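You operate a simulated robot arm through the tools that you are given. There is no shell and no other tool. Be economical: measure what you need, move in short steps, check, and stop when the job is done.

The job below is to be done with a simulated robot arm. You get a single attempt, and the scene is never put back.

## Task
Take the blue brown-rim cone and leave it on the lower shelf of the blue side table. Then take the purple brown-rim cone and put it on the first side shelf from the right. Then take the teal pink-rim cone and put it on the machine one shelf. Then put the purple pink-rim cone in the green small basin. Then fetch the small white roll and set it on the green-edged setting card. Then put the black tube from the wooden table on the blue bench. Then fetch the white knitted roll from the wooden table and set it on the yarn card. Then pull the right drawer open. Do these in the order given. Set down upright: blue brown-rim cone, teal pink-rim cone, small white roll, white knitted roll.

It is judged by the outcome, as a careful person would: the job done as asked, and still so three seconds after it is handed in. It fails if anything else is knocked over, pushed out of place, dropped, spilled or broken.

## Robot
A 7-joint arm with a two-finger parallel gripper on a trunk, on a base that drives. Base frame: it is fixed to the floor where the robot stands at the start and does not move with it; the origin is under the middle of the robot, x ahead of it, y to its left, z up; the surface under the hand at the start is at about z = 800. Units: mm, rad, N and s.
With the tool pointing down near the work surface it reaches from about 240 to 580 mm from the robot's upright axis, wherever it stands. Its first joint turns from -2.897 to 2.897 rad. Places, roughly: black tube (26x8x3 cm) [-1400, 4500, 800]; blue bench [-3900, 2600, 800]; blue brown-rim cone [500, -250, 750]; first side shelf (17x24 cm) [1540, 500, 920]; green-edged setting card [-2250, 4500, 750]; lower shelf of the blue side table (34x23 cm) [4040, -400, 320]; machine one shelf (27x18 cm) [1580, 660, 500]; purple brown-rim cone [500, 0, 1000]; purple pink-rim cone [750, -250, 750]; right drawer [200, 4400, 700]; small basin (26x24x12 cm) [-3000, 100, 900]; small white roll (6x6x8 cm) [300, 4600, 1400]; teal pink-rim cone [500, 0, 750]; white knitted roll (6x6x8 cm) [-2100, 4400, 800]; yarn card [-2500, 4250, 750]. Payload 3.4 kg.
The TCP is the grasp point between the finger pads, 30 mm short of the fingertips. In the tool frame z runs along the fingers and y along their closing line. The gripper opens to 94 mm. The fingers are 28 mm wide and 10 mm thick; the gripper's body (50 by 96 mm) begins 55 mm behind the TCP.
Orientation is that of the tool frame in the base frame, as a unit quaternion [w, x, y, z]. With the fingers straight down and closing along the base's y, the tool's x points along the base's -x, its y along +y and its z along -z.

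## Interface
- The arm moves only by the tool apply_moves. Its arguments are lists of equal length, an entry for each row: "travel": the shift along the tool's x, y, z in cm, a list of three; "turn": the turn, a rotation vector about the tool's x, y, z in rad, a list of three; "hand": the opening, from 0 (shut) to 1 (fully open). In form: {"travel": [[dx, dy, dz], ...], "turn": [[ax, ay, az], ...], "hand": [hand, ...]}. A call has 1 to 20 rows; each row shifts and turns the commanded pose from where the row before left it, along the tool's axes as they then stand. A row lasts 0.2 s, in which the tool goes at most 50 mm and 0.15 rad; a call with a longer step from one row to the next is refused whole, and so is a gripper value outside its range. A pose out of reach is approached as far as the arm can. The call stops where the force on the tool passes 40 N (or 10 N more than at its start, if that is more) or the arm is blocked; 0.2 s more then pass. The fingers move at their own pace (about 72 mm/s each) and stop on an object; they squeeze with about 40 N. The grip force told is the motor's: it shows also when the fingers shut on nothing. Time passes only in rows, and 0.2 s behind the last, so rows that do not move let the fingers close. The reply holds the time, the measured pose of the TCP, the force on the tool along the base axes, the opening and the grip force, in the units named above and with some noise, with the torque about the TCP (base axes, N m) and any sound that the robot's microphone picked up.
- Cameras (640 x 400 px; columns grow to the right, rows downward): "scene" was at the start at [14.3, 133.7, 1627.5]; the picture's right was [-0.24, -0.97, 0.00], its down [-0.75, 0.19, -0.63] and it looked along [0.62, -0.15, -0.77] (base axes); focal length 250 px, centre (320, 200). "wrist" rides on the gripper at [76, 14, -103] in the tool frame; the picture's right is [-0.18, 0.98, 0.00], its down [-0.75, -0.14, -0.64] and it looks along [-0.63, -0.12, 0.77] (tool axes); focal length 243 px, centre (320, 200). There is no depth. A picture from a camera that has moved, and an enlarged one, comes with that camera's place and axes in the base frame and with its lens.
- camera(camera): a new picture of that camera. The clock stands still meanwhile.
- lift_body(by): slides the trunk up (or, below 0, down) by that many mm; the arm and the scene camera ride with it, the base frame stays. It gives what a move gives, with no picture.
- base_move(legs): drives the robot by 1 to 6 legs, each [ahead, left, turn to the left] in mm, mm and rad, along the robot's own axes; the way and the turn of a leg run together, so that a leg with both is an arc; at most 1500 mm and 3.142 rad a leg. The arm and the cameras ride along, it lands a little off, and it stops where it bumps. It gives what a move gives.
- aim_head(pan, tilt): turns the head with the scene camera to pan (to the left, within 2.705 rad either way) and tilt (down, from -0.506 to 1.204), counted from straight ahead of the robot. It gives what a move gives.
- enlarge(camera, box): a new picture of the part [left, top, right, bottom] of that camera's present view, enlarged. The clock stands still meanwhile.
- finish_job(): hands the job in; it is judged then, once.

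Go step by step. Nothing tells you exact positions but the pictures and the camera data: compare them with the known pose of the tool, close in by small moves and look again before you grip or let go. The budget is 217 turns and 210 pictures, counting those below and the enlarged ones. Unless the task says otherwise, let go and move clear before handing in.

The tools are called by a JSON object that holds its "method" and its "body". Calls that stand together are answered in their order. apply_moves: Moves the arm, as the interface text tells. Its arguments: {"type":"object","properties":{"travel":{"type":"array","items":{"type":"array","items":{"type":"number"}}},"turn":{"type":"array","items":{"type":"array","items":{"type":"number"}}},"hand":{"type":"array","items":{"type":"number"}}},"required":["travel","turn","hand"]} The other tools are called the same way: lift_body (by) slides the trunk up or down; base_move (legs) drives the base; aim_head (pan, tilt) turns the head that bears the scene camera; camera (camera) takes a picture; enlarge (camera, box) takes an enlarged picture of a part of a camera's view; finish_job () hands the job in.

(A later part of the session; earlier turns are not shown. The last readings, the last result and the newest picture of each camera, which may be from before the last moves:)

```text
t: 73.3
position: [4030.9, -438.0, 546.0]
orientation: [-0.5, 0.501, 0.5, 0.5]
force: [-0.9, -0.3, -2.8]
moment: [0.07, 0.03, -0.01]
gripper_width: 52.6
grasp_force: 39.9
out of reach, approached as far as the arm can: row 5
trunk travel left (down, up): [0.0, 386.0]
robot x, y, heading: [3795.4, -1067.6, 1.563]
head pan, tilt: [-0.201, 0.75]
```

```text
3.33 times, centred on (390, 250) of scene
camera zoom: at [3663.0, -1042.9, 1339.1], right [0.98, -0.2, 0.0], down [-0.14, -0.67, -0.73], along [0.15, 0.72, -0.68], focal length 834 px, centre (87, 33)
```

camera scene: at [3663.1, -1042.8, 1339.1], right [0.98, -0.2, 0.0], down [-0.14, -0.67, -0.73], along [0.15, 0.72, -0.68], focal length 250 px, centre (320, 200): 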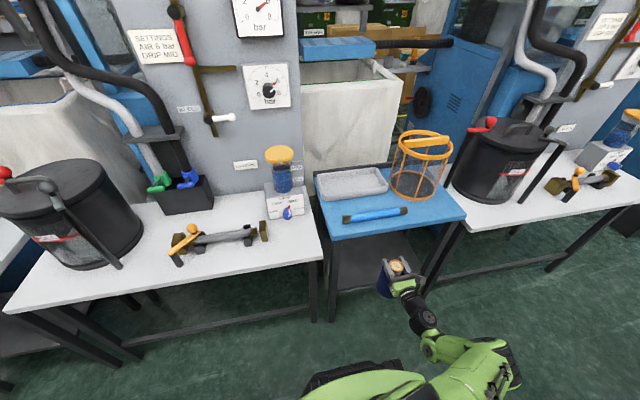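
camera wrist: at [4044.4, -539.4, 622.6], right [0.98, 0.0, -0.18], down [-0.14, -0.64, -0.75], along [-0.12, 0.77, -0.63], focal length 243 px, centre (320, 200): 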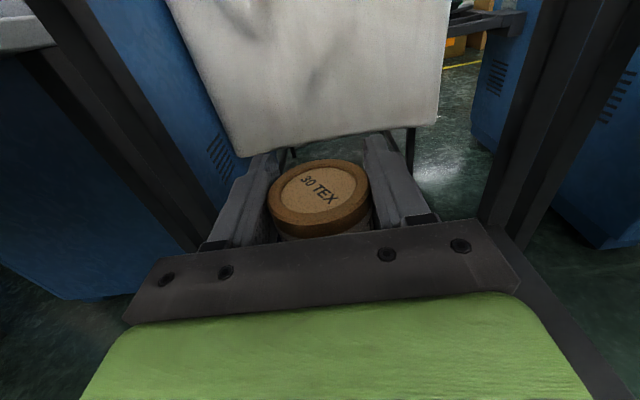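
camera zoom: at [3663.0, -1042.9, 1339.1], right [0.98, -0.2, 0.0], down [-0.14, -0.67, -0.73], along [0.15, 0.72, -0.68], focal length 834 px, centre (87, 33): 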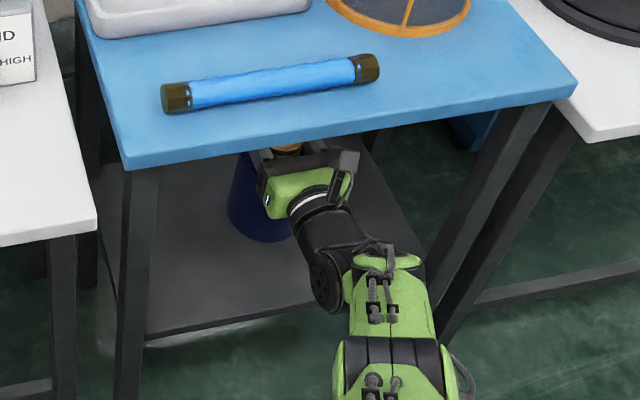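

The cone is over the shelf. I'll nudge the base 20 mm ahead for reach, then lower most of the way.

{"method": "base_move", "body": {"legs": [[25, 0, 0]]}}

{"method": "apply_moves", "body": {"travel": [[-2, 0, 0], [-2, 0, 0], [-1.5, 0, 0], [0, 0, 0]], "turn": [[0, 0, 0], [0, 0, 0], [0, 0, 0], [0, 0, 0]], "hand": [0.3, 0.3, 0.3, 0.3]}}

{"method": "enlarge", "body": {"camera": "scene", "box": [300, 190, 480, 310]}}

```text
t: 74.1
position: [4031.1, -413.0, 545.7]
orientation: [-0.499, 0.502, 0.5, 0.5]
force: [0.2, 0.2, -2.9]
moment: [0.03, -0.01, -0.03]
gripper_width: 52.6
grasp_force: 40.0
trunk travel left (down, up): [0.0, 386.0]
robot x, y, heading: [3800.5, -1035.8, 1.568]
head pan, tilt: [-0.201, 0.75]
```

```text
t: 75.1
position: [4018.4, -430.5, 519.5]
orientation: [-0.499, 0.502, 0.5, 0.499]
force: [0.6, -0.2, -3.0]
moment: [0.01, -0.01, 0.02]
gripper_width: 52.8
grasp_force: 39.6
out of reach, approached as far as the arm can: row 1, 2, 3
trunk travel left (down, up): [0.0, 386.0]
robot x, y, heading: [3797.5, -1037.3, 1.566]
head pan, tilt: [-0.201, 0.75]
```

```text
3.33 times, centred on (390, 250) of scene
camera zoom: at [3663.1, -1017.7, 1339.1], right [0.98, -0.2, 0.0], down [-0.14, -0.67, -0.73], along [0.15, 0.72, -0.68], focal length 834 px, centre (87, 33)
```

zoom: 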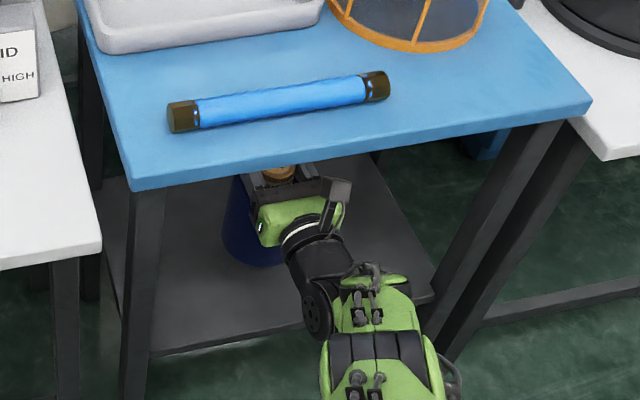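

The arm is at its reach limit here, so I'll retract 90 mm with the arm and drive 80 mm closer, keeping height.

{"method": "apply_moves", "body": {"travel": [[0, 0, -3], [0, 0, -3], [0, 0, -3], [0, 0, 0]], "turn": [[0, 0, 0], [0, 0, 0], [0, 0, 0], [0, 0, 0]], "hand": [0.3, 0.3, 0.3, 0.3]}}

{"method": "base_move", "body": {"legs": [[90, 0, 0]]}}

```text
t: 76.1
position: [4019.2, -519.7, 520.4]
orientation: [-0.5, 0.501, 0.5, 0.499]
force: [0.0, 0.4, -3.5]
moment: [0.03, 0.0, 0.03]
gripper_width: 52.7
grasp_force: 39.7
trunk travel left (down, up): [0.0, 386.0]
robot x, y, heading: [3797.0, -1041.3, 1.567]
head pan, tilt: [-0.201, 0.75]
```

```text
t: 77.2
position: [4019.8, -430.6, 519.2]
orientation: [-0.499, 0.502, 0.5, 0.5]
force: [0.8, -0.3, -2.1]
moment: [0.07, -0.01, 0.01]
gripper_width: 52.7
grasp_force: 40.1
trunk travel left (down, up): [0.0, 386.0]
robot x, y, heading: [3797.6, -950.7, 1.561]
head pan, tilt: [-0.201, 0.75]
```

Now lowering toward the shelf in stages.

{"method": "apply_moves", "body": {"travel": [[-1.5, 0, 0], [-1.5, 0, 0], [-0.5, 0, 0], [0, 0, 0]], "turn": [[0, 0, 0], [0, 0, 0], [0, 0, 0], [0, 0, 0]], "hand": [0.3, 0.3, 0.3, 0.3]}}

{"method": "enlarge", "body": {"camera": "scene", "box": [300, 210, 480, 330]}}

{"method": "camera", "body": {"camera": "wrist"}}

```text
t: 78.2
position: [4021.0, -429.2, 483.5]
orientation: [-0.498, 0.502, 0.499, 0.5]
force: [-1.1, -0.2, -3.4]
moment: [0.04, 0.02, 0.03]
gripper_width: 53.0
grasp_force: 39.9
trunk travel left (down, up): [0.0, 386.0]
robot x, y, heading: [3798.5, -951.6, 1.563]
head pan, tilt: [-0.201, 0.75]
```

```text
3.33 times, centred on (390, 270) of scene
camera zoom: at [3663.7, -928.2, 1339.1], right [0.98, -0.21, 0.0], down [-0.14, -0.67, -0.73], along [0.15, 0.72, -0.68], focal length 834 px, centre (87, -33)
```

zoom: 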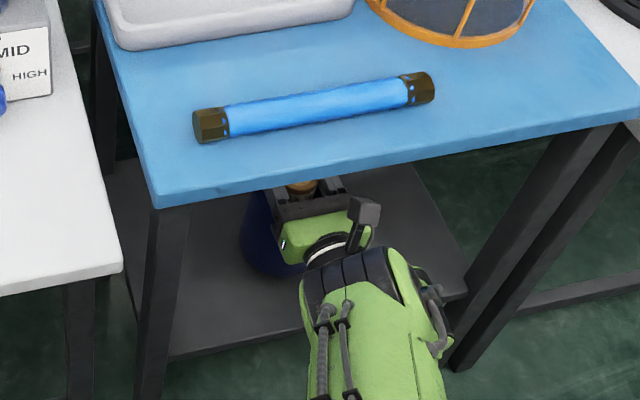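

```text
170 pictures are left
camera wrist: at [4034.7, -530.5, 560.5], right [0.98, 0.0, -0.18], down [-0.14, -0.64, -0.75], along [-0.12, 0.77, -0.63], focal length 243 px, centre (320, 200)
```

wrist: 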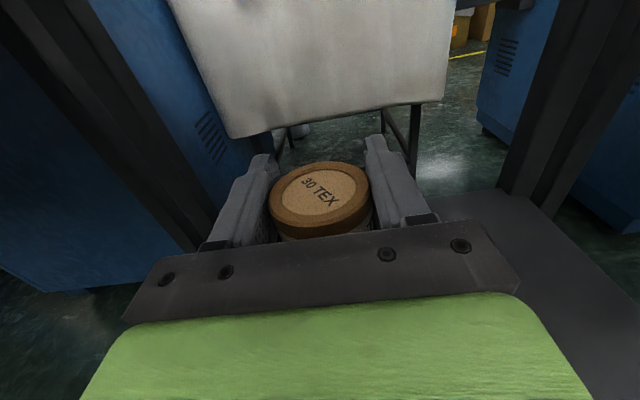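

{"method": "apply_moves", "body": {"travel": [[-0.4, 0, 0], [-0.4, 0, 0], [-0.4, 0, 0], [0, 0, 0]], "turn": [[0, 0, 0], [0, 0, 0], [0, 0, 0], [0, 0, 0]], "hand": [0.3, 0.3, 0.3, 0.3]}}

```text
t: 79.2
position: [4019.4, -430.0, 481.9]
orientation: [-0.498, 0.503, 0.499, 0.5]
force: [0.1, -1.1, -2.1]
moment: [0.03, 0.01, 0.03]
gripper_width: 52.5
grasp_force: 40.1
out of reach, approached as far as the arm can: row 2, 3
trunk travel left (down, up): [0.0, 386.0]
robot x, y, heading: [3799.5, -950.6, 1.568]
head pan, tilt: [-0.201, 0.75]
```

The arm hits a limit at z≈482; earlier closeness allowed lower, so I'll retract and drive 80 mm closer once more.

{"method": "apply_moves", "body": {"travel": [[0, 0, -2.5], [0, 0, -2.5], [0, 0, -2.5], [0, 0, 0]], "turn": [[0, 0, 0], [0, 0, 0], [0, 0, 0], [0, 0, 0]], "hand": [0.3, 0.3, 0.3, 0.3]}}

{"method": "enlarge", "body": {"camera": "scene", "box": [240, 190, 540, 390]}}

```text
t: 80.2
position: [4012.6, -480.5, 501.6]
orientation: [-0.496, 0.503, 0.499, 0.501]
force: [-0.2, 0.5, -2.2]
moment: [-0.01, -0.02, 0.02]
gripper_width: 53.0
grasp_force: 40.0
out of reach, approached as far as the arm can: row 2, 3
trunk travel left (down, up): [0.0, 386.0]
robot x, y, heading: [3801.5, -948.6, 1.57]
head pan, tilt: [-0.201, 0.75]
```

```text
2.00 times, centred on (390, 290) of scene
camera zoom: at [3663.6, -928.2, 1339.1], right [0.98, -0.21, 0.0], down [-0.14, -0.67, -0.73], along [0.15, 0.72, -0.68], focal length 500 px, centre (180, 20)
```

zoom: 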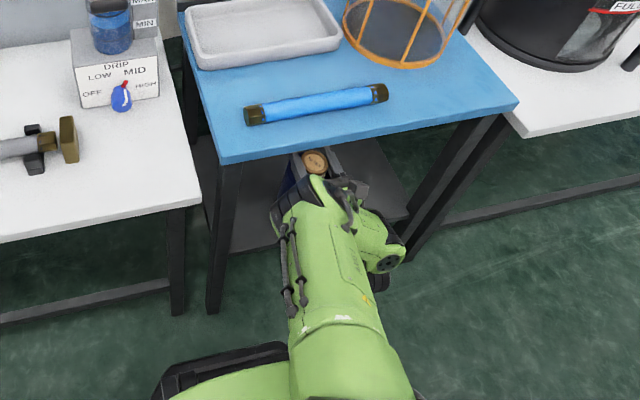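

Low z needs a better arm posture: the hand is far off to the robot's right. I'll back out, centre the hand in front of the robot, and sidestep the base to compensate.

{"method": "base_move", "body": {"legs": [[-280, 0, 0]]}}

{"method": "apply_moves", "body": {"travel": [[2, 0, 2], [0, 0, 3], [0, -3.5, 0], [0, -3.5, 0], [0, -3.5, 0], [0, -3.5, 0], [0, -3.5, 0], [0, -3.5, 0], [0, 0, 0]], "turn": [[0, 0, 0], [0, 0, 0], [0, 0, 0], [0, 0, 0], [0, 0, 0], [0, 0, 0], [0, 0, 0], [0, 0, 0], [0, 0, 0]], "hand": [0.3, 0.3, 0.3, 0.3, 0.3, 0.3, 0.3, 0.3, 0.3]}}

{"method": "camera", "body": {"camera": "scene"}}

```text
t: 82.2
position: [4010.2, -767.1, 501.9]
orientation: [-0.497, 0.504, 0.499, 0.5]
force: [0.4, 0.0, -2.8]
moment: [0.02, 0.01, -0.01]
gripper_width: 52.6
grasp_force: 40.4
trunk travel left (down, up): [0.0, 386.0]
robot x, y, heading: [3793.5, -1235.2, 1.563]
head pan, tilt: [-0.201, 0.75]
```

```text
t: 84.2
position: [3802.1, -714.5, 521.4]
orientation: [-0.496, 0.504, 0.499, 0.501]
force: [-0.2, 0.4, -3.1]
moment: [0.09, -0.03, -0.02]
gripper_width: 52.8
grasp_force: 39.6
trunk travel left (down, up): [0.0, 386.0]
robot x, y, heading: [3796.6, -1238.3, 1.567]
head pan, tilt: [-0.201, 0.75]
```

```text
168 pictures are left
camera scene: at [3661.4, -1214.5, 1339.1], right [0.98, -0.21, 0.0], down [-0.14, -0.67, -0.73], along [0.15, 0.72, -0.68], focal length 250 px, centre (320, 200)
```

scene: 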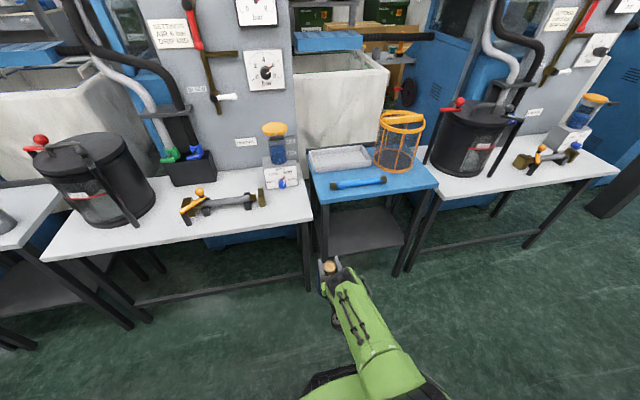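

Now I'll test here, in the open, how low the centred arm can go.

{"method": "apply_moves", "body": {"travel": [[-2, 0, 0], [-2, 0, 0], [-2, 0, 0], [-1, 0, 0], [0, 0, 0]], "turn": [[0, 0, 0], [0, 0, 0], [0, 0, 0], [0, 0, 0], [0, 0, 0]], "hand": [0.3, 0.3, 0.3, 0.3, 0.3]}}

```text
t: 85.4
position: [3801.6, -712.9, 450.6]
orientation: [-0.497, 0.504, 0.499, 0.501]
force: [0.4, -0.4, -2.8]
moment: [0.02, 0.0, 0.05]
gripper_width: 53.1
grasp_force: 39.5
trunk travel left (down, up): [0.0, 386.0]
robot x, y, heading: [3798.2, -1237.8, 1.561]
head pan, tilt: [-0.201, 0.75]
```

That works. Raise back to z≈520, sidestep right 230 mm, then drive forward ~285 mm.

{"method": "apply_moves", "body": {"travel": [[3.5, 0, 0], [3.5, 0, 0], [0, 0, 0]], "turn": [[0, 0, 0], [0, 0, 0], [0, 0, 0]], "hand": [0.3, 0.3, 0.3]}}

{"method": "base_move", "body": {"legs": [[0, -232, 0], [150, 0, 0]]}}

{"method": "enlarge", "body": {"camera": "scene", "box": [200, 190, 440, 340]}}

{"method": "camera", "body": {"camera": "wrist"}}

```text
t: 86.2
position: [3803.6, -715.6, 520.7]
orientation: [-0.496, 0.504, 0.499, 0.501]
force: [-0.2, -0.3, -2.4]
moment: [0.03, -0.01, 0.0]
gripper_width: 52.7
grasp_force: 40.0
trunk travel left (down, up): [0.0, 386.0]
robot x, y, heading: [3801.0, -1239.6, 1.567]
head pan, tilt: [-0.201, 0.75]
```

```text
t: 88.9
position: [4043.0, -570.1, 521.2]
orientation: [-0.496, 0.504, 0.499, 0.501]
force: [0.8, -0.2, -3.2]
moment: [0.01, -0.02, 0.03]
gripper_width: 52.9
grasp_force: 40.4
trunk travel left (down, up): [0.0, 386.0]
robot x, y, heading: [4039.3, -1088.8, 1.561]
head pan, tilt: [-0.201, 0.75]
```

```text
2.67 times, centred on (320, 265) of scene
camera zoom: at [3900.1, -1068.0, 1339.1], right [0.98, -0.21, 0.0], down [-0.14, -0.67, -0.73], along [0.15, 0.71, -0.68], focal length 667 px, centre (320, 27)
```

zoom: 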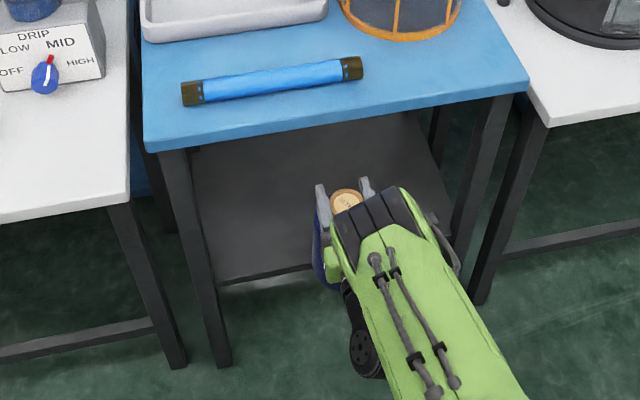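

```text
166 pictures are left
camera wrist: at [4055.3, -671.3, 598.4], right [0.98, -0.01, -0.18], down [-0.15, -0.64, -0.75], along [-0.11, 0.76, -0.64], focal length 243 px, centre (320, 200)
```

wrist: 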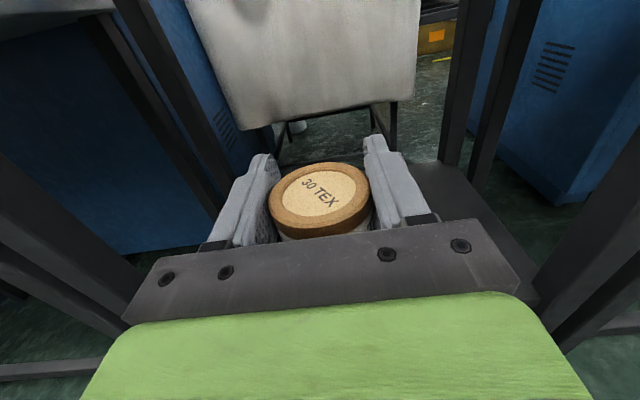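

Clear to proceed; driving 140 mm further in.

{"method": "base_move", "body": {"legs": [[135, 15, 0.005]]}}

{"method": "enlarge", "body": {"camera": "scene", "box": [200, 190, 440, 340]}}

{"method": "camera", "body": {"camera": "wrist"}}

```text
t: 90.2
position: [4025.0, -430.9, 520.7]
orientation: [-0.498, 0.502, 0.5, 0.5]
force: [0.1, 0.1, -2.9]
moment: [0.04, -0.01, -0.03]
gripper_width: 53.0
grasp_force: 40.4
trunk travel left (down, up): [0.0, 386.0]
robot x, y, heading: [4021.1, -953.5, 1.57]
head pan, tilt: [-0.201, 0.75]
```

```text
2.67 times, centred on (320, 265) of scene
camera zoom: at [3885.8, -930.7, 1339.1], right [0.98, -0.2, 0.0], down [-0.14, -0.67, -0.73], along [0.15, 0.72, -0.68], focal length 667 px, centre (320, 27)
```

zoom: 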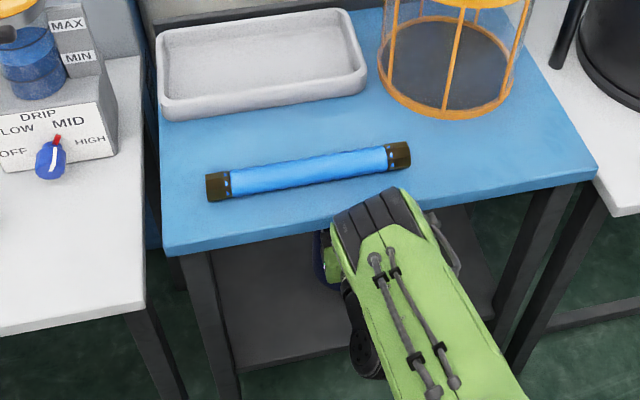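

```text
164 pictures are left
camera wrist: at [4038.4, -533.1, 598.3], right [0.98, 0.0, -0.18], down [-0.14, -0.65, -0.75], along [-0.12, 0.76, -0.64], focal length 243 px, centre (320, 200)
```

wrist: 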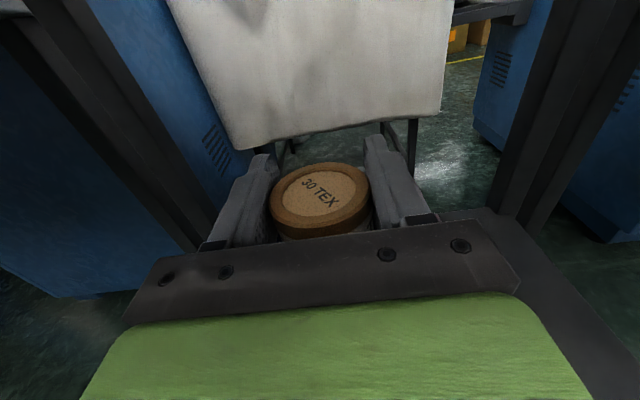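

Good position; lowering now in small steps with force check.

{"method": "apply_moves", "body": {"travel": [[-1.5, 0, 0], [-1.5, 0, 0], [-0.4, 0, 0], [-0.4, 0, 0], [-0.4, 0, 0], [0, 0, 0]], "turn": [[0, 0, 0], [0, 0, 0], [0, 0, 0], [0, 0, 0], [0, 0, 0], [0, 0, 0]], "hand": [0.3, 0.3, 0.3, 0.3, 0.3, 0.3]}}

{"method": "apply_moves", "body": {"travel": [[-0.3, 0, 0], [-0.3, 0, 0], [0, 0, 0]], "turn": [[0, 0, 0], [0, 0, 0], [0, 0, 0]], "hand": [0.3, 0.3, 0.3]}}

```text
t: 91.6
position: [4026.0, -430.8, 479.3]
orientation: [-0.498, 0.502, 0.501, 0.499]
force: [0.6, 0.4, -2.5]
moment: [0.03, 0.02, 0.0]
gripper_width: 52.8
grasp_force: 40.1
trunk travel left (down, up): [0.0, 386.0]
robot x, y, heading: [4022.0, -954.0, 1.573]
head pan, tilt: [-0.201, 0.75]
```

```text
t: 92.4
position: [4024.7, -430.6, 476.7]
orientation: [-0.5, 0.501, 0.498, 0.502]
force: [-1.2, -5.7, 25.0]
moment: [0.2, -0.16, -0.04]
gripper_width: 52.9
grasp_force: 41.0
trunk travel left (down, up): [0.0, 386.0]
robot x, y, heading: [4020.6, -954.0, 1.569]
head pan, tilt: [-0.201, 0.75]
```

Contact at z≈477, as expected. Ease off slightly, open to 75 mm and look.

{"method": "apply_moves", "body": {"travel": [[0.2, 0, 0], [0, 0, 0], [0, 0, 0], [0, 0, 0]], "turn": [[0, 0, 0], [0, 0, 0], [0, 0, 0], [0, 0, 0]], "hand": [0.3, 0.6, 0.8, 0.8]}}

{"method": "camera", "body": {"camera": "wrist"}}

{"method": "apply_moves", "body": {"travel": [[0.3, 0, -1], [0, 0, -2], [0, 0, -3], [0, 0, -3], [0, 0, 0]], "turn": [[0, 0, 0], [0, 0, 0], [0, 0, 0], [0, 0, 0], [0, 0, 0]], "hand": [0.8, 0.8, 0.8, 0.8, 0.8]}}

{"method": "camera", "body": {"camera": "wrist"}}

```text
t: 93.4
position: [4025.1, -431.1, 475.2]
orientation: [-0.497, 0.502, 0.5, 0.5]
force: [-1.0, 0.2, 0.0]
moment: [0.0, 0.0, -0.01]
gripper_width: 75.2
grasp_force: 0.1
trunk travel left (down, up): [0.0, 386.0]
robot x, y, heading: [4022.4, -951.5, 1.57]
head pan, tilt: [-0.201, 0.75]
```

```text
163 pictures are left
camera wrist: at [4037.7, -533.0, 551.2], right [0.98, 0.0, -0.18], down [-0.14, -0.65, -0.75], along [-0.12, 0.76, -0.64], focal length 243 px, centre (320, 200)
```

wrist: 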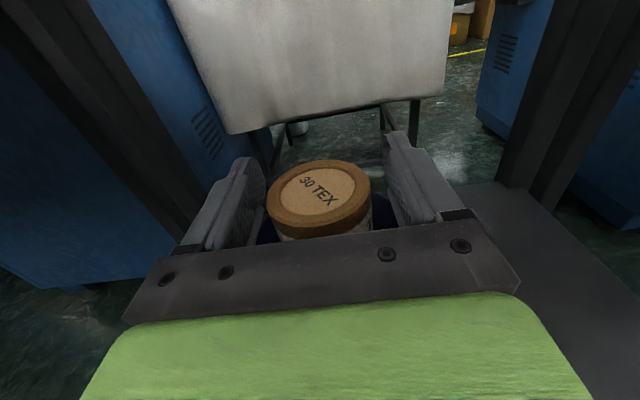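

```text
t: 94.6
position: [4024.6, -517.0, 479.7]
orientation: [-0.498, 0.502, 0.498, 0.502]
force: [-0.2, -0.3, 0.6]
moment: [-0.03, -0.01, -0.06]
gripper_width: 75.2
grasp_force: 0.2
out of reach, approached as far as the arm can: row 4
trunk travel left (down, up): [0.0, 386.0]
robot x, y, heading: [4021.7, -953.2, 1.567]
head pan, tilt: [-0.201, 0.75]
```

```text
162 pictures are left
camera wrist: at [4037.7, -618.8, 555.5], right [0.98, -0.01, -0.18], down [-0.14, -0.64, -0.75], along [-0.11, 0.77, -0.63], focal length 243 px, centre (320, 200)
```

wrist: 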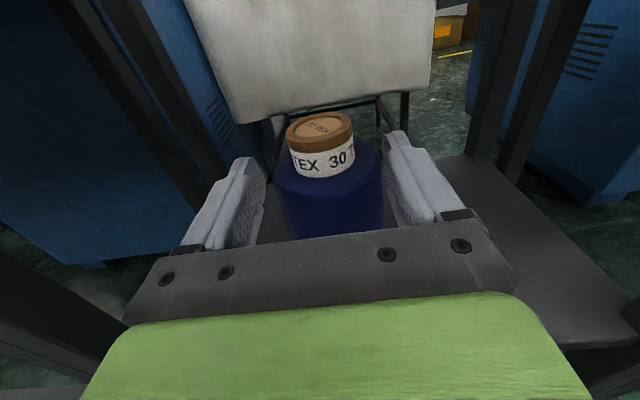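

The blue cone stands upright on the lower shelf. I'll back out, raise the trunk, and drive back along the aisle to the cart.

{"method": "base_move", "body": {"legs": [[-320, 0, 0]]}}

{"method": "lift_body", "body": {"by": 300}}

{"method": "camera", "body": {"camera": "scene"}}

{"method": "base_move", "body": {"legs": [[0, 0, -1.57], [-1400, 50, 0], [-1400, 40, 0]]}}

```text
t: 96.8
position: [4023.6, -837.1, 479.4]
orientation: [-0.497, 0.502, 0.498, 0.502]
force: [0.3, 0.0, -0.7]
moment: [-0.01, 0.03, 0.01]
gripper_width: 75.2
grasp_force: 0.0
trunk travel left (down, up): [0.0, 386.0]
robot x, y, heading: [4019.5, -1271.3, 1.566]
head pan, tilt: [-0.201, 0.75]
```

```text
t: 99.8
position: [4024.8, -837.4, 778.0]
orientation: [-0.498, 0.502, 0.498, 0.502]
force: [0.4, -0.4, -0.1]
moment: [-0.01, -0.01, -0.01]
gripper_width: 75.2
grasp_force: 0.0
trunk travel left (down, up): [-300.0, 86.0]
robot x, y, heading: [4017.3, -1273.6, 1.566]
head pan, tilt: [-0.201, 0.75]
```

```text
161 pictures are left
camera scene: at [3884.9, -1251.8, 1638.2], right [0.98, -0.2, 0.0], down [-0.14, -0.67, -0.73], along [0.15, 0.72, -0.68], focal length 250 px, centre (320, 200)
```

scene: 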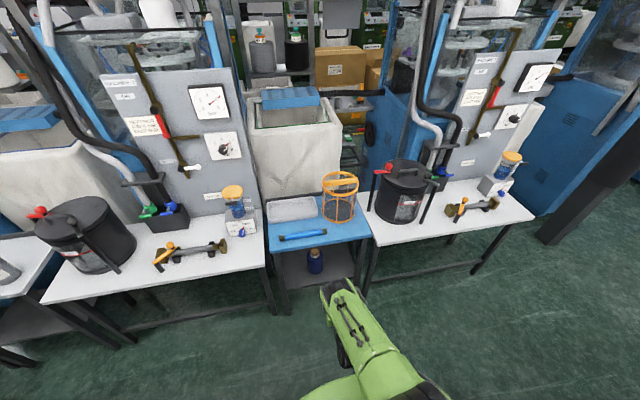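

```text
t: 117.4
position: [1604.2, -1230.5, 777.5]
orientation: [0.002, 0.707, -0.002, 0.707]
force: [-0.3, 0.2, -0.3]
moment: [0.05, -0.02, 0.03]
gripper_width: 75.2
grasp_force: 0.2
trunk travel left (down, up): [-300.0, 86.0]
robot x, y, heading: [1172.0, -1227.1, -0.005]
head pan, tilt: [-0.201, 0.75]
```

Blue cone confirmed standing on the shelf. Continuing back to the cart front, and raising the hand.

{"method": "base_move", "body": {"legs": [[-1400, 0, 0], [-200, 0, 0], [0, 1225, 0]]}}

{"method": "apply_moves", "body": {"travel": [[4.5, 0, 0], [4.5, 0, 0], [4.5, 0, 0], [4.5, 0, 0], [4.5, 0, 0], [4.5, 0, 0], [0, 0, 0]], "turn": [[0, 0, 0], [0, 0, 0], [0, 0, 0], [0, 0, 0], [0, 0, 0], [0, 0, 0], [0, 0, 0]], "hand": [0.8, 0.8, 0.8, 0.8, 0.8, 0.8, 0.8]}}

{"method": "aim_head", "body": {"pan": 0.0, "tilt": 0.6}}

{"method": "camera", "body": {"camera": "scene"}}

{"method": "camera", "body": {"camera": "wrist"}}

```text
t: 131.5
position: [-47.0, 22.2, 777.6]
orientation: [-0.011, 0.708, 0.013, 0.706]
force: [0.4, -0.3, 0.5]
moment: [0.01, 0.01, 0.03]
gripper_width: 75.3
grasp_force: 0.0
trunk travel left (down, up): [-300.0, 86.0]
robot x, y, heading: [-479.2, 8.6, 0.039]
head pan, tilt: [-0.201, 0.75]
```

```text
t: 133.1
position: [-5.6, 43.6, 1000.4]
orientation: [-0.012, 0.707, 0.014, 0.707]
force: [-0.1, -0.3, 0.4]
moment: [0.02, 0.01, -0.01]
gripper_width: 75.3
grasp_force: 0.0
out of reach, approached as far as the arm can: row 1, 2, 3, 5, 6
trunk travel left (down, up): [-300.0, 86.0]
robot x, y, heading: [-480.5, 8.8, 0.039]
head pan, tilt: [-0.201, 0.75]
```

```text
t: 133.9
position: [-4.8, 43.2, 1000.2]
orientation: [-0.009, 0.707, 0.013, 0.707]
force: [0.5, 0.6, -0.5]
moment: [0.02, -0.02, -0.05]
gripper_width: 75.4
grasp_force: 0.0
trunk travel left (down, up): [-300.0, 86.0]
robot x, y, heading: [-485.0, 7.9, 0.045]
head pan, tilt: [0.0, 0.6]
```

```text
160 pictures are left
camera scene: at [-460.3, 160.1, 1650.9], right [0.04, -1.0, 0.0], down [-0.56, -0.02, -0.82], along [0.82, 0.03, -0.57], focal length 250 px, centre (320, 200)
```

scene: 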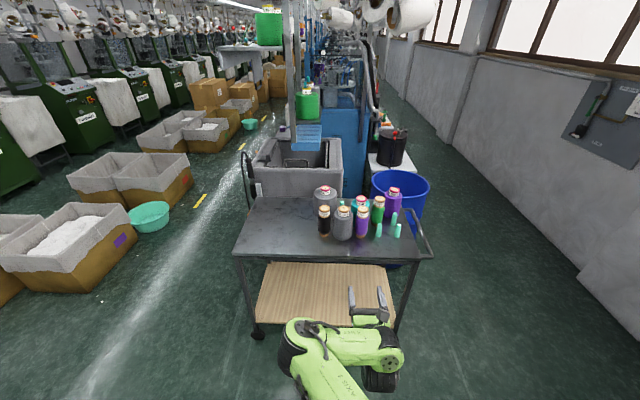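

```text
159 pictures are left
camera wrist: at [-107.9, 25.9, 1076.5], right [0.03, -0.98, -0.18], down [-0.65, 0.12, -0.75], along [0.76, 0.14, -0.63], focal length 243 px, centre (320, 200)
```

wrist: 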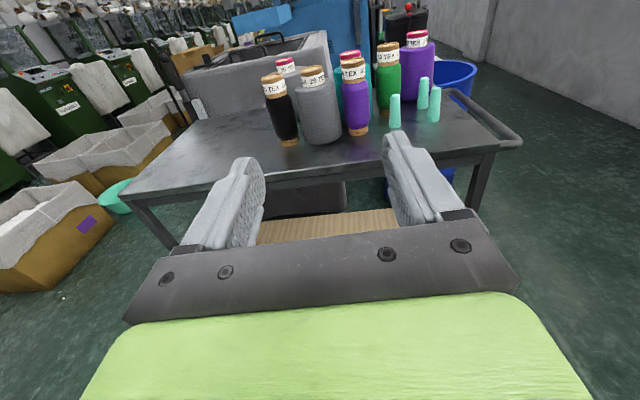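

The purple brown-rim cap is around [475, -5, 957]. I'll square the heading, move forward, and look from closer.

{"method": "base_move", "body": {"legs": [[0, 0, -0.042], [250, -30, 0]]}}

{"method": "camera", "body": {"camera": "wrist"}}

{"method": "enlarge", "body": {"camera": "scene", "box": [260, 190, 460, 315]}}

```text
t: 136.1
position: [248.3, -9.1, 999.0]
orientation: [0.006, 0.708, -0.003, 0.706]
force: [-0.8, 0.0, 0.1]
moment: [0.01, 0.0, -0.02]
gripper_width: 75.2
grasp_force: 0.1
trunk travel left (down, up): [-300.0, 86.0]
robot x, y, heading: [-227.1, -23.1, -0.001]
head pan, tilt: [0.0, 0.6]
```

```text
158 pictures are left
camera wrist: at [144.9, -22.1, 1076.1], right [-0.01, -0.98, -0.18], down [-0.64, 0.15, -0.75], along [0.77, 0.11, -0.63], focal length 243 px, centre (320, 200)
```

wrist: 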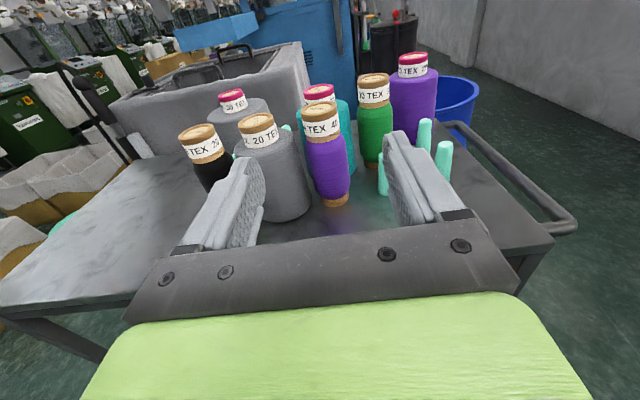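

```text
3.20 times, centred on (360, 252) of scene
camera zoom: at [-200.3, 128.3, 1651.0], right [-0.01, -1.0, 0.0], down [-0.57, 0.0, -0.82], along [0.82, 0.0, -0.57], focal length 800 px, centre (192, 32)
```

zoom: 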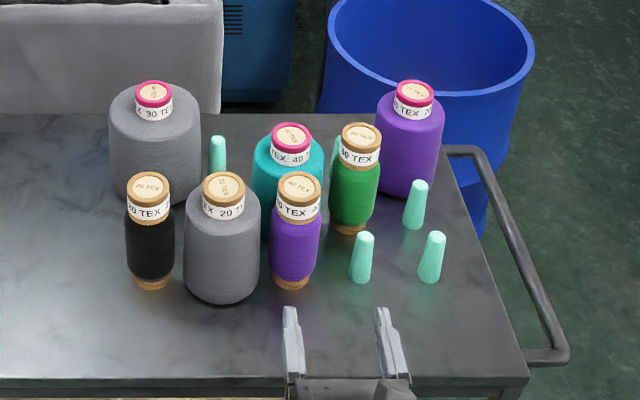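

Purple brown-rim cap refined to [475, -2, 958]. I'll drive 70 mm nearer, drop to z≈943 and advance partway.

{"method": "base_move", "body": {"legs": [[70, 0, 0]]}}

{"method": "apply_moves", "body": {"travel": [[-3, 0, 0], [-2.6, -0.6, 0], [0, 0, 3], [0, 0, 3], [0, 0, 2], [0, 0, 0]], "turn": [[0, 0, 0], [0, 0, 0], [0, 0, 0], [0, 0, 0], [0, 0, 0], [0, 0, 0]], "hand": [0.75, 0.75, 0.75, 0.75, 0.75, 0.75]}}

{"method": "camera", "body": {"camera": "wrist"}}

```text
t: 137.1
position: [318.4, -9.6, 999.5]
orientation: [0.006, 0.708, -0.004, 0.707]
force: [0.4, 0.2, 0.3]
moment: [-0.04, 0.0, 0.0]
gripper_width: 75.2
grasp_force: 0.1
trunk travel left (down, up): [-300.0, 86.0]
robot x, y, heading: [-159.8, -25.1, 0.0]
head pan, tilt: [0.0, 0.6]
```

```text
t: 138.5
position: [398.0, -4.6, 944.7]
orientation: [0.005, 0.707, -0.002, 0.707]
force: [0.0, -0.1, 1.0]
moment: [0.03, -0.01, -0.02]
gripper_width: 70.5
grasp_force: 0.0
trunk travel left (down, up): [-300.0, 86.0]
robot x, y, heading: [-159.0, -24.8, -0.004]
head pan, tilt: [0.0, 0.6]
```

```text
156 pictures are left
camera wrist: at [294.3, -16.3, 1020.8], right [-0.01, -0.98, -0.18], down [-0.64, 0.15, -0.75], along [0.77, 0.11, -0.63], focal length 243 px, centre (320, 200)
```

wrist: 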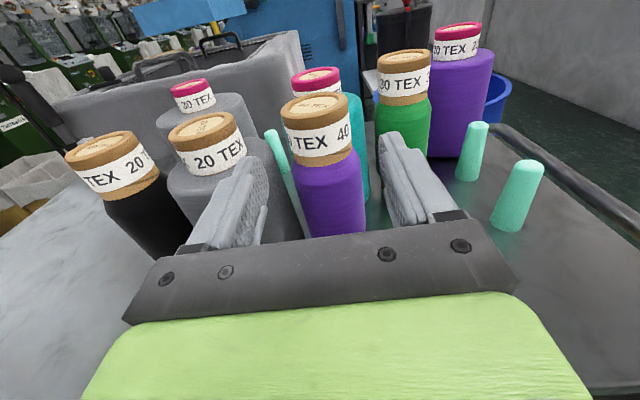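

Aligned; advancing 80 mm then closing.

{"method": "apply_moves", "body": {"travel": [[0, 0, 2.5], [0, 0, 2.5], [0, 0, 2], [0, 0, 1], [0, 0, 0]], "turn": [[0, 0, 0], [0, 0, 0], [0, 0, 0], [0, 0, 0], [0, 0, 0]], "hand": [0.75, 0.75, 0.75, 0.75, 0.75]}}

{"method": "camera", "body": {"camera": "wrist"}}

{"method": "enlarge", "body": {"camera": "scene", "box": [260, 190, 460, 315]}}

```text
t: 139.7
position: [476.7, -5.4, 943.0]
orientation: [0.006, 0.707, -0.002, 0.707]
force: [-1.4, 0.2, 0.6]
moment: [0.02, 0.06, 0.02]
gripper_width: 70.0
grasp_force: 0.0
trunk travel left (down, up): [-300.0, 86.0]
robot x, y, heading: [-163.1, -25.1, -0.006]
head pan, tilt: [0.0, 0.6]
```

```text
155 pictures are left
camera wrist: at [373.0, -17.4, 1020.4], right [-0.01, -0.98, -0.18], down [-0.64, 0.15, -0.75], along [0.77, 0.11, -0.63], focal length 243 px, centre (320, 200)
```

wrist: 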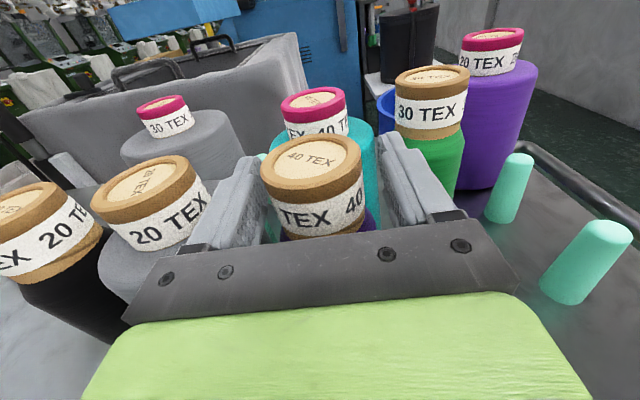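

```text
3.20 times, centred on (360, 252) of scene
camera zoom: at [-133.0, 127.8, 1651.0], right [0.0, -1.0, 0.0], down [-0.56, 0.0, -0.83], along [0.83, 0.0, -0.56], focal length 800 px, centre (192, 32)
```

zoom: 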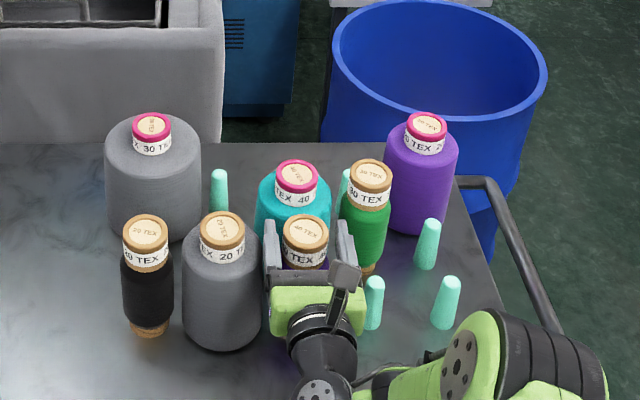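

Cap centred between the fingers. The cones stand over pegs, so I'll close, then lift straight up about 130 mm.

{"method": "apply_moves", "body": {"travel": [[0, 0, 0], [0, 0, 0], [0, 0, 0], [0, 0, 0]], "turn": [[0, 0, 0], [0, 0, 0], [0, 0, 0], [0, 0, 0]], "hand": [0.5, 0.3, 0.3, 0.3]}}

{"method": "apply_moves", "body": {"travel": [[0.5, 0, 0], [1.5, 0, 0], [2, 0, 0], [3, 0, 0], [3, 0, 0], [3, 0, 0], [0, 0, 0]], "turn": [[0, 0, 0], [0, 0, 0], [0, 0, 0], [0, 0, 0], [0, 0, 0], [0, 0, 0], [0, 0, 0]], "hand": [0.3, 0.3, 0.3, 0.3, 0.3, 0.3, 0.3]}}

{"method": "camera", "body": {"camera": "scene"}}

```text
t: 140.7
position: [476.6, -4.5, 945.6]
orientation: [0.005, 0.706, -0.004, 0.708]
force: [2.2, 3.0, 8.7]
moment: [0.57, -0.64, -0.02]
gripper_width: 52.7
grasp_force: 40.0
trunk travel left (down, up): [-300.0, 86.0]
robot x, y, heading: [-166.1, -24.1, -0.002]
head pan, tilt: [0.0, 0.6]
```

```text
t: 142.3
position: [474.4, -2.3, 1073.7]
orientation: [0.005, 0.707, -0.003, 0.707]
force: [0.8, 0.0, -0.9]
moment: [-0.02, -0.01, 0.0]
gripper_width: 52.5
grasp_force: 40.1
trunk travel left (down, up): [-300.0, 86.0]
robot x, y, heading: [-163.7, -26.4, -0.002]
head pan, tilt: [0.0, 0.6]
```

```text
153 pictures are left
camera scene: at [-132.1, 128.4, 1650.9], right [0.0, -1.0, 0.0], down [-0.57, 0.0, -0.82], along [0.82, 0.0, -0.57], focal length 250 px, centre (320, 200)
```

scene: 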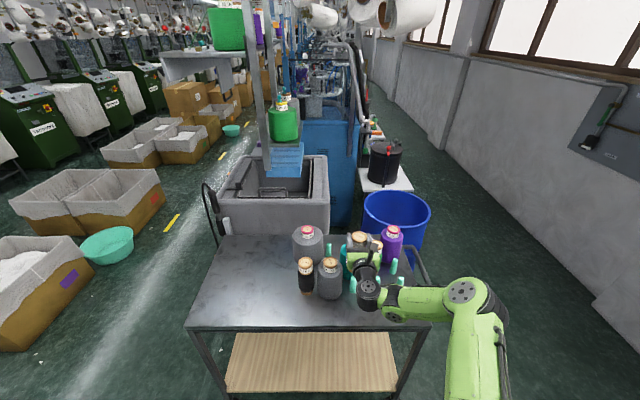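

Held (light). Backing away from the cart, then check.

{"method": "base_move", "body": {"legs": [[-350, 0, 0]]}}

{"method": "camera", "body": {"camera": "scene"}}

{"method": "enlarge", "body": {"camera": "scene", "box": [240, 60, 400, 160]}}

```text
t: 144.6
position: [130.2, -4.7, 1073.3]
orientation: [0.007, 0.707, -0.005, 0.707]
force: [-1.4, 1.0, -0.8]
moment: [-0.02, 0.0, -0.01]
gripper_width: 52.8
grasp_force: 39.9
trunk travel left (down, up): [-300.0, 86.0]
robot x, y, heading: [-507.1, -22.1, -0.011]
head pan, tilt: [0.0, 0.6]
```

```text
152 pictures are left
camera scene: at [-477.1, 130.2, 1651.0], right [-0.01, -1.0, 0.0], down [-0.56, 0.0, -0.83], along [0.83, -0.01, -0.56], focal length 250 px, centre (320, 200)
```

scene: 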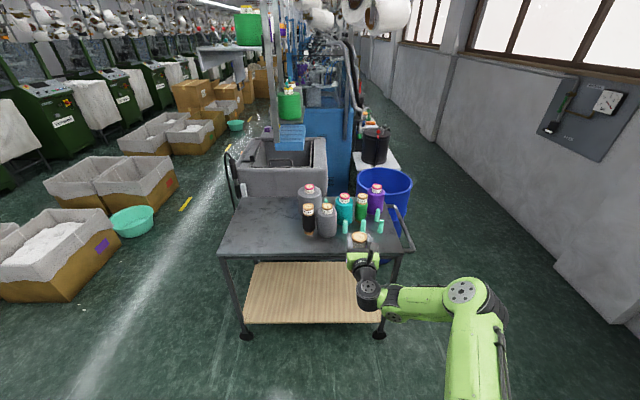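

```text
4.00 times, centred on (320, 110) of scene
camera zoom: at [-477.1, 130.2, 1651.0], right [-0.01, -1.0, 0.0], down [-0.56, 0.0, -0.83], along [0.83, -0.01, -0.56], focal length 1001 px, centre (320, 560)
```

zoom: 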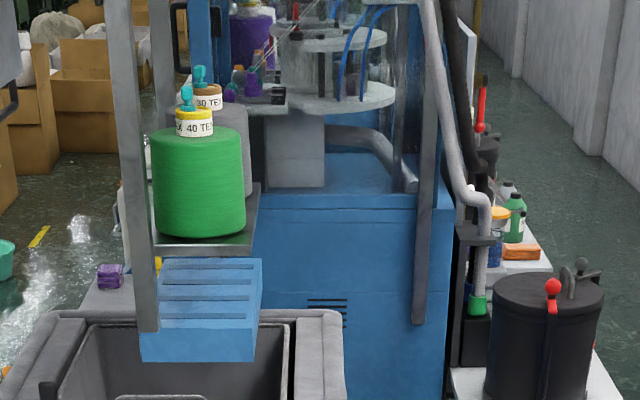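

The purple cone is held. The target shelf is on the first machine's left side; I'll go around into the left aisle and look at it from there.

{"method": "base_move", "body": {"legs": [[0, 1170, 0.011], [900, 0, 0]]}}

{"method": "aim_head", "body": {"pan": -0.35, "tilt": 0.5}}

{"method": "camera", "body": {"camera": "scene"}}

{"method": "camera", "body": {"camera": "wrist"}}

```text
t: 147.6
position: [137.2, 504.4, 1071.1]
orientation: [-0.045, 0.706, 0.05, 0.705]
force: [0.2, 0.9, -1.6]
moment: [-0.01, 0.0, -0.06]
gripper_width: 52.5
grasp_force: 40.3
trunk travel left (down, up): [-300.0, 86.0]
robot x, y, heading: [-487.2, 388.8, 0.141]
head pan, tilt: [0.0, 0.6]
stopped in leg 1: the robot was blocked; the commanded pose is now the measured one
```

```text
t: 148.4
position: [138.1, 498.1, 1071.6]
orientation: [-0.045, 0.706, 0.047, 0.705]
force: [-1.1, 0.2, -0.6]
moment: [0.02, 0.01, 0.01]
gripper_width: 52.5
grasp_force: 39.8
trunk travel left (down, up): [-300.0, 86.0]
robot x, y, heading: [-490.1, 389.0, 0.143]
head pan, tilt: [-0.351, 0.499]
```

```text
150 pictures are left
camera scene: at [-479.8, 512.5, 1660.0], right [-0.21, -0.98, 0.0], down [-0.47, 0.1, -0.88], along [0.86, -0.18, -0.48], focal length 250 px, centre (320, 200)
```

scene: 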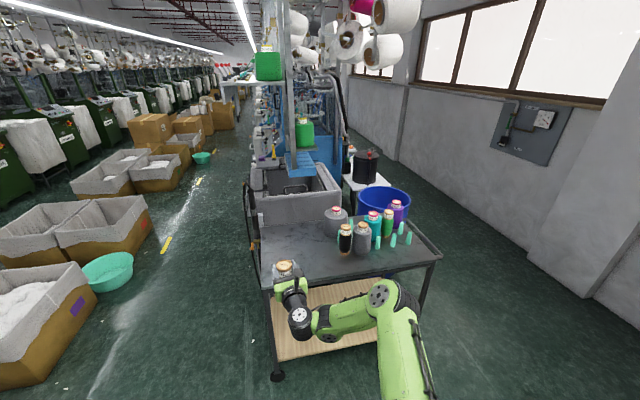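

```text
149 pictures are left
camera wrist: at [37.2, 471.1, 1148.8], right [0.13, -0.98, -0.18], down [-0.66, 0.05, -0.75], along [0.74, 0.21, -0.63], focal length 243 px, centre (320, 200)
```

wrist: 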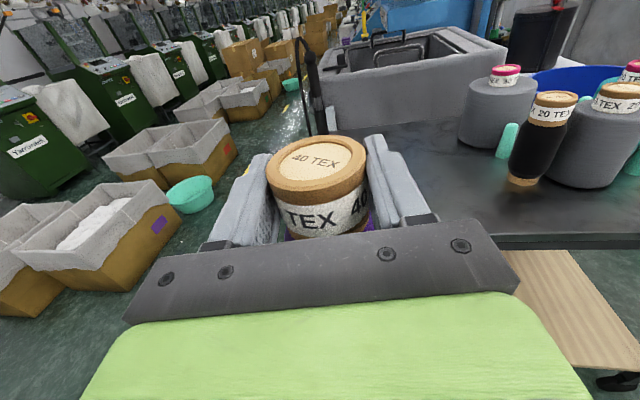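

The base bumped something on its left rear. I'll look there before going on.

{"method": "aim_head", "body": {"pan": 1.9, "tilt": 0.8}}

{"method": "camera", "body": {"camera": "scene"}}

{"method": "aim_head", "body": {"pan": 2.6, "tilt": 0.7}}

{"method": "camera", "body": {"camera": "scene"}}

```text
t: 150.5
position: [137.6, 498.0, 1072.9]
orientation: [-0.044, 0.706, 0.047, 0.705]
force: [0.0, 0.7, -0.8]
moment: [-0.01, 0.02, 0.02]
gripper_width: 52.8
grasp_force: 39.6
trunk travel left (down, up): [-300.0, 86.0]
robot x, y, heading: [-488.3, 391.6, 0.141]
head pan, tilt: [1.901, 0.799]
```

```text
148 pictures are left
camera scene: at [-605.3, 603.3, 1634.1], right [0.89, 0.45, 0.0], down [0.32, -0.64, -0.7], along [-0.32, 0.62, -0.72], focal length 250 px, centre (320, 200)
```

scene: 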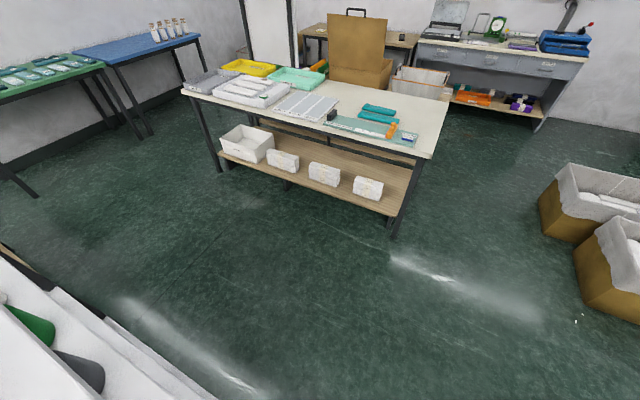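

```text
t: 151.6
position: [137.4, 496.6, 1072.1]
orientation: [-0.044, 0.706, 0.047, 0.705]
force: [-0.1, 0.7, -1.4]
moment: [0.05, 0.02, 0.02]
gripper_width: 52.5
grasp_force: 39.7
trunk travel left (down, up): [-300.0, 86.0]
robot x, y, heading: [-491.2, 388.3, 0.142]
head pan, tilt: [2.601, 0.7]
```

```text
147 pictures are left
camera scene: at [-647.0, 564.6, 1642.4], right [0.39, 0.92, 0.0], down [0.59, -0.25, -0.76], along [-0.7, 0.3, -0.64], focal length 250 px, centre (320, 200)
```

scene: 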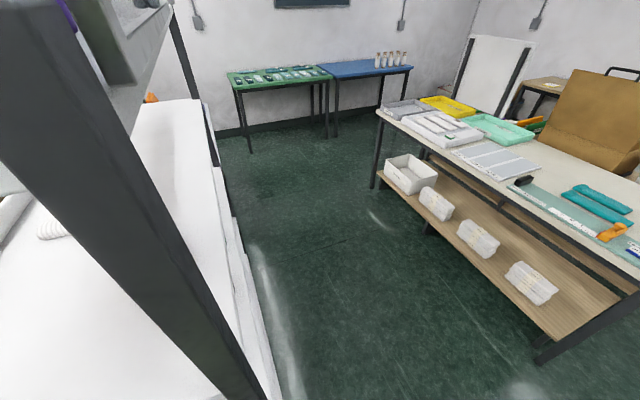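

It is the white shelving unit behind me, just touched. I'll pull forward away from it, straighten, then sidestep left.

{"method": "base_move", "body": {"legs": [[200, -20, 0], [0, 0, -0.14]]}}

{"method": "camera", "body": {"camera": "scene"}}

{"method": "base_move", "body": {"legs": [[0, 770, 0]]}}

{"method": "aim_head", "body": {"pan": -0.35, "tilt": 0.5}}

{"method": "camera", "body": {"camera": "scene"}}

```text
t: 153.8
position: [343.5, 418.7, 1072.3]
orientation: [0.005, 0.708, -0.001, 0.707]
force: [0.3, -0.1, -0.3]
moment: [-0.01, 0.01, 0.01]
gripper_width: 52.9
grasp_force: 40.3
trunk travel left (down, up): [-300.0, 86.0]
robot x, y, heading: [-289.1, 396.7, 0.004]
head pan, tilt: [2.601, 0.7]
```

```text
146 pictures are left
camera scene: at [-424.4, 591.9, 1642.4], right [0.51, 0.86, 0.0], down [0.55, -0.33, -0.77], along [-0.66, 0.39, -0.64], focal length 250 px, centre (320, 200)
```

scene: 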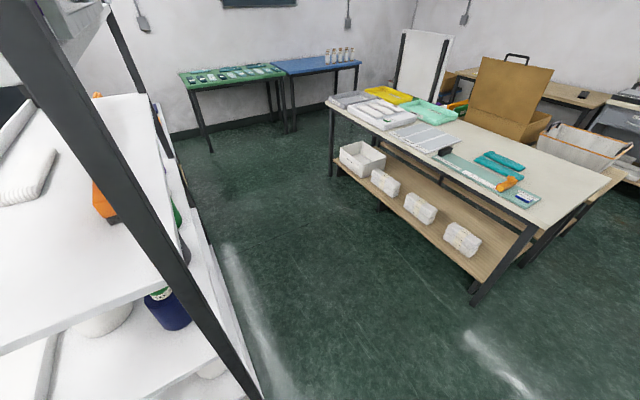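

```text
t: 158.0
position: [340.9, 1207.4, 1072.5]
orientation: [0.003, 0.707, -0.002, 0.707]
force: [0.8, -0.3, 0.2]
moment: [0.02, 0.02, -0.01]
gripper_width: 52.8
grasp_force: 40.5
trunk travel left (down, up): [-300.0, 86.0]
robot x, y, heading: [-297.2, 1184.6, 0.004]
head pan, tilt: [2.601, 0.7]
```

```text
t: 160.6
position: [340.5, 1207.2, 1072.4]
orientation: [0.004, 0.707, -0.001, 0.707]
force: [0.3, 0.3, -0.8]
moment: [0.02, -0.02, -0.03]
gripper_width: 52.3
grasp_force: 40.3
trunk travel left (down, up): [-300.0, 86.0]
robot x, y, heading: [-292.9, 1183.6, 0.003]
head pan, tilt: [-0.351, 0.499]
```

```text
145 pictures are left
camera scene: at [-268.7, 1305.4, 1660.1], right [-0.34, -0.94, 0.0], down [-0.45, 0.16, -0.88], along [0.83, -0.3, -0.48], focal length 250 px, centre (320, 200)
```

scene: 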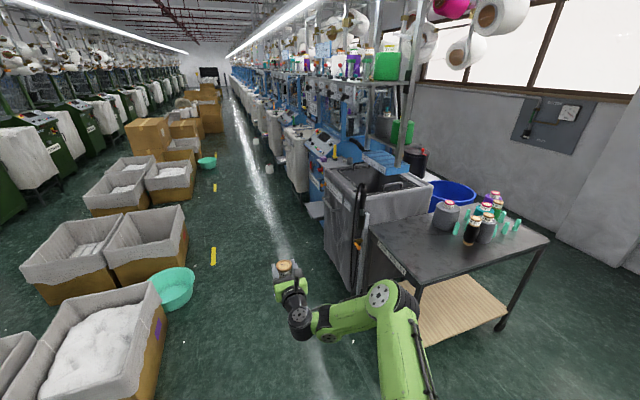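

{"method": "enlarge", "body": {"camera": "scene", "box": [280, 20, 460, 220]}}

{"method": "base_move", "body": {"legs": [[800, 0, 0]]}}

{"method": "aim_head", "body": {"pan": -0.8, "tilt": 0.5}}

{"method": "camera", "body": {"camera": "scene"}}

```text
2.00 times, centred on (370, 120) of scene
camera zoom: at [-268.7, 1305.4, 1660.1], right [-0.34, -0.94, 0.0], down [-0.45, 0.16, -0.88], along [0.83, -0.3, -0.48], focal length 500 px, centre (220, 360)
```

zoom: 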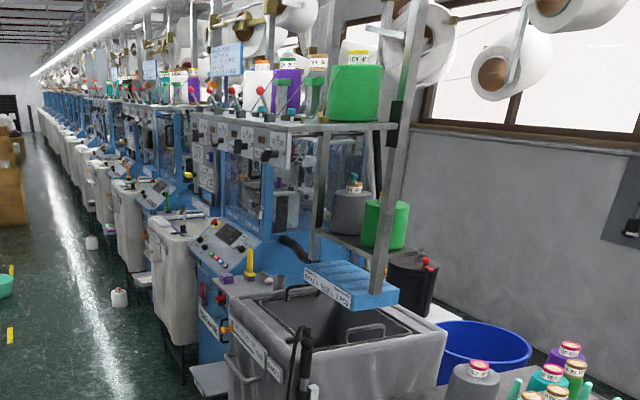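

```text
t: 164.9
position: [1146.5, 1189.9, 1071.8]
orientation: [0.012, 0.708, -0.009, 0.706]
force: [0.2, -0.2, -0.5]
moment: [-0.02, 0.01, 0.02]
gripper_width: 52.7
grasp_force: 40.2
trunk travel left (down, up): [-300.0, 86.0]
robot x, y, heading: [514.2, 1174.3, -0.014]
head pan, tilt: [-0.351, 0.499]
```

```text
t: 165.8
position: [1147.3, 1189.7, 1073.5]
orientation: [0.01, 0.707, -0.008, 0.707]
force: [-0.4, 0.9, -0.2]
moment: [-0.01, -0.02, 0.03]
gripper_width: 52.5
grasp_force: 40.2
trunk travel left (down, up): [-300.0, 86.0]
robot x, y, heading: [517.3, 1176.8, -0.017]
head pan, tilt: [-0.799, 0.499]
```

```text
143 pictures are left
camera scene: at [516.1, 1266.4, 1660.1], right [-0.73, -0.69, 0.0], down [-0.33, 0.35, -0.88], along [0.6, -0.64, -0.48], focal length 250 px, centre (320, 200)
```

scene: 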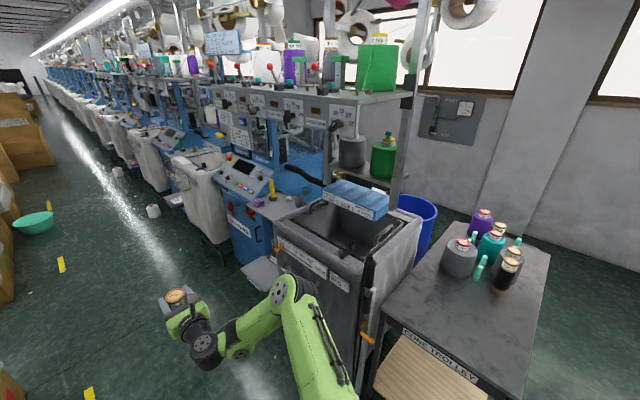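

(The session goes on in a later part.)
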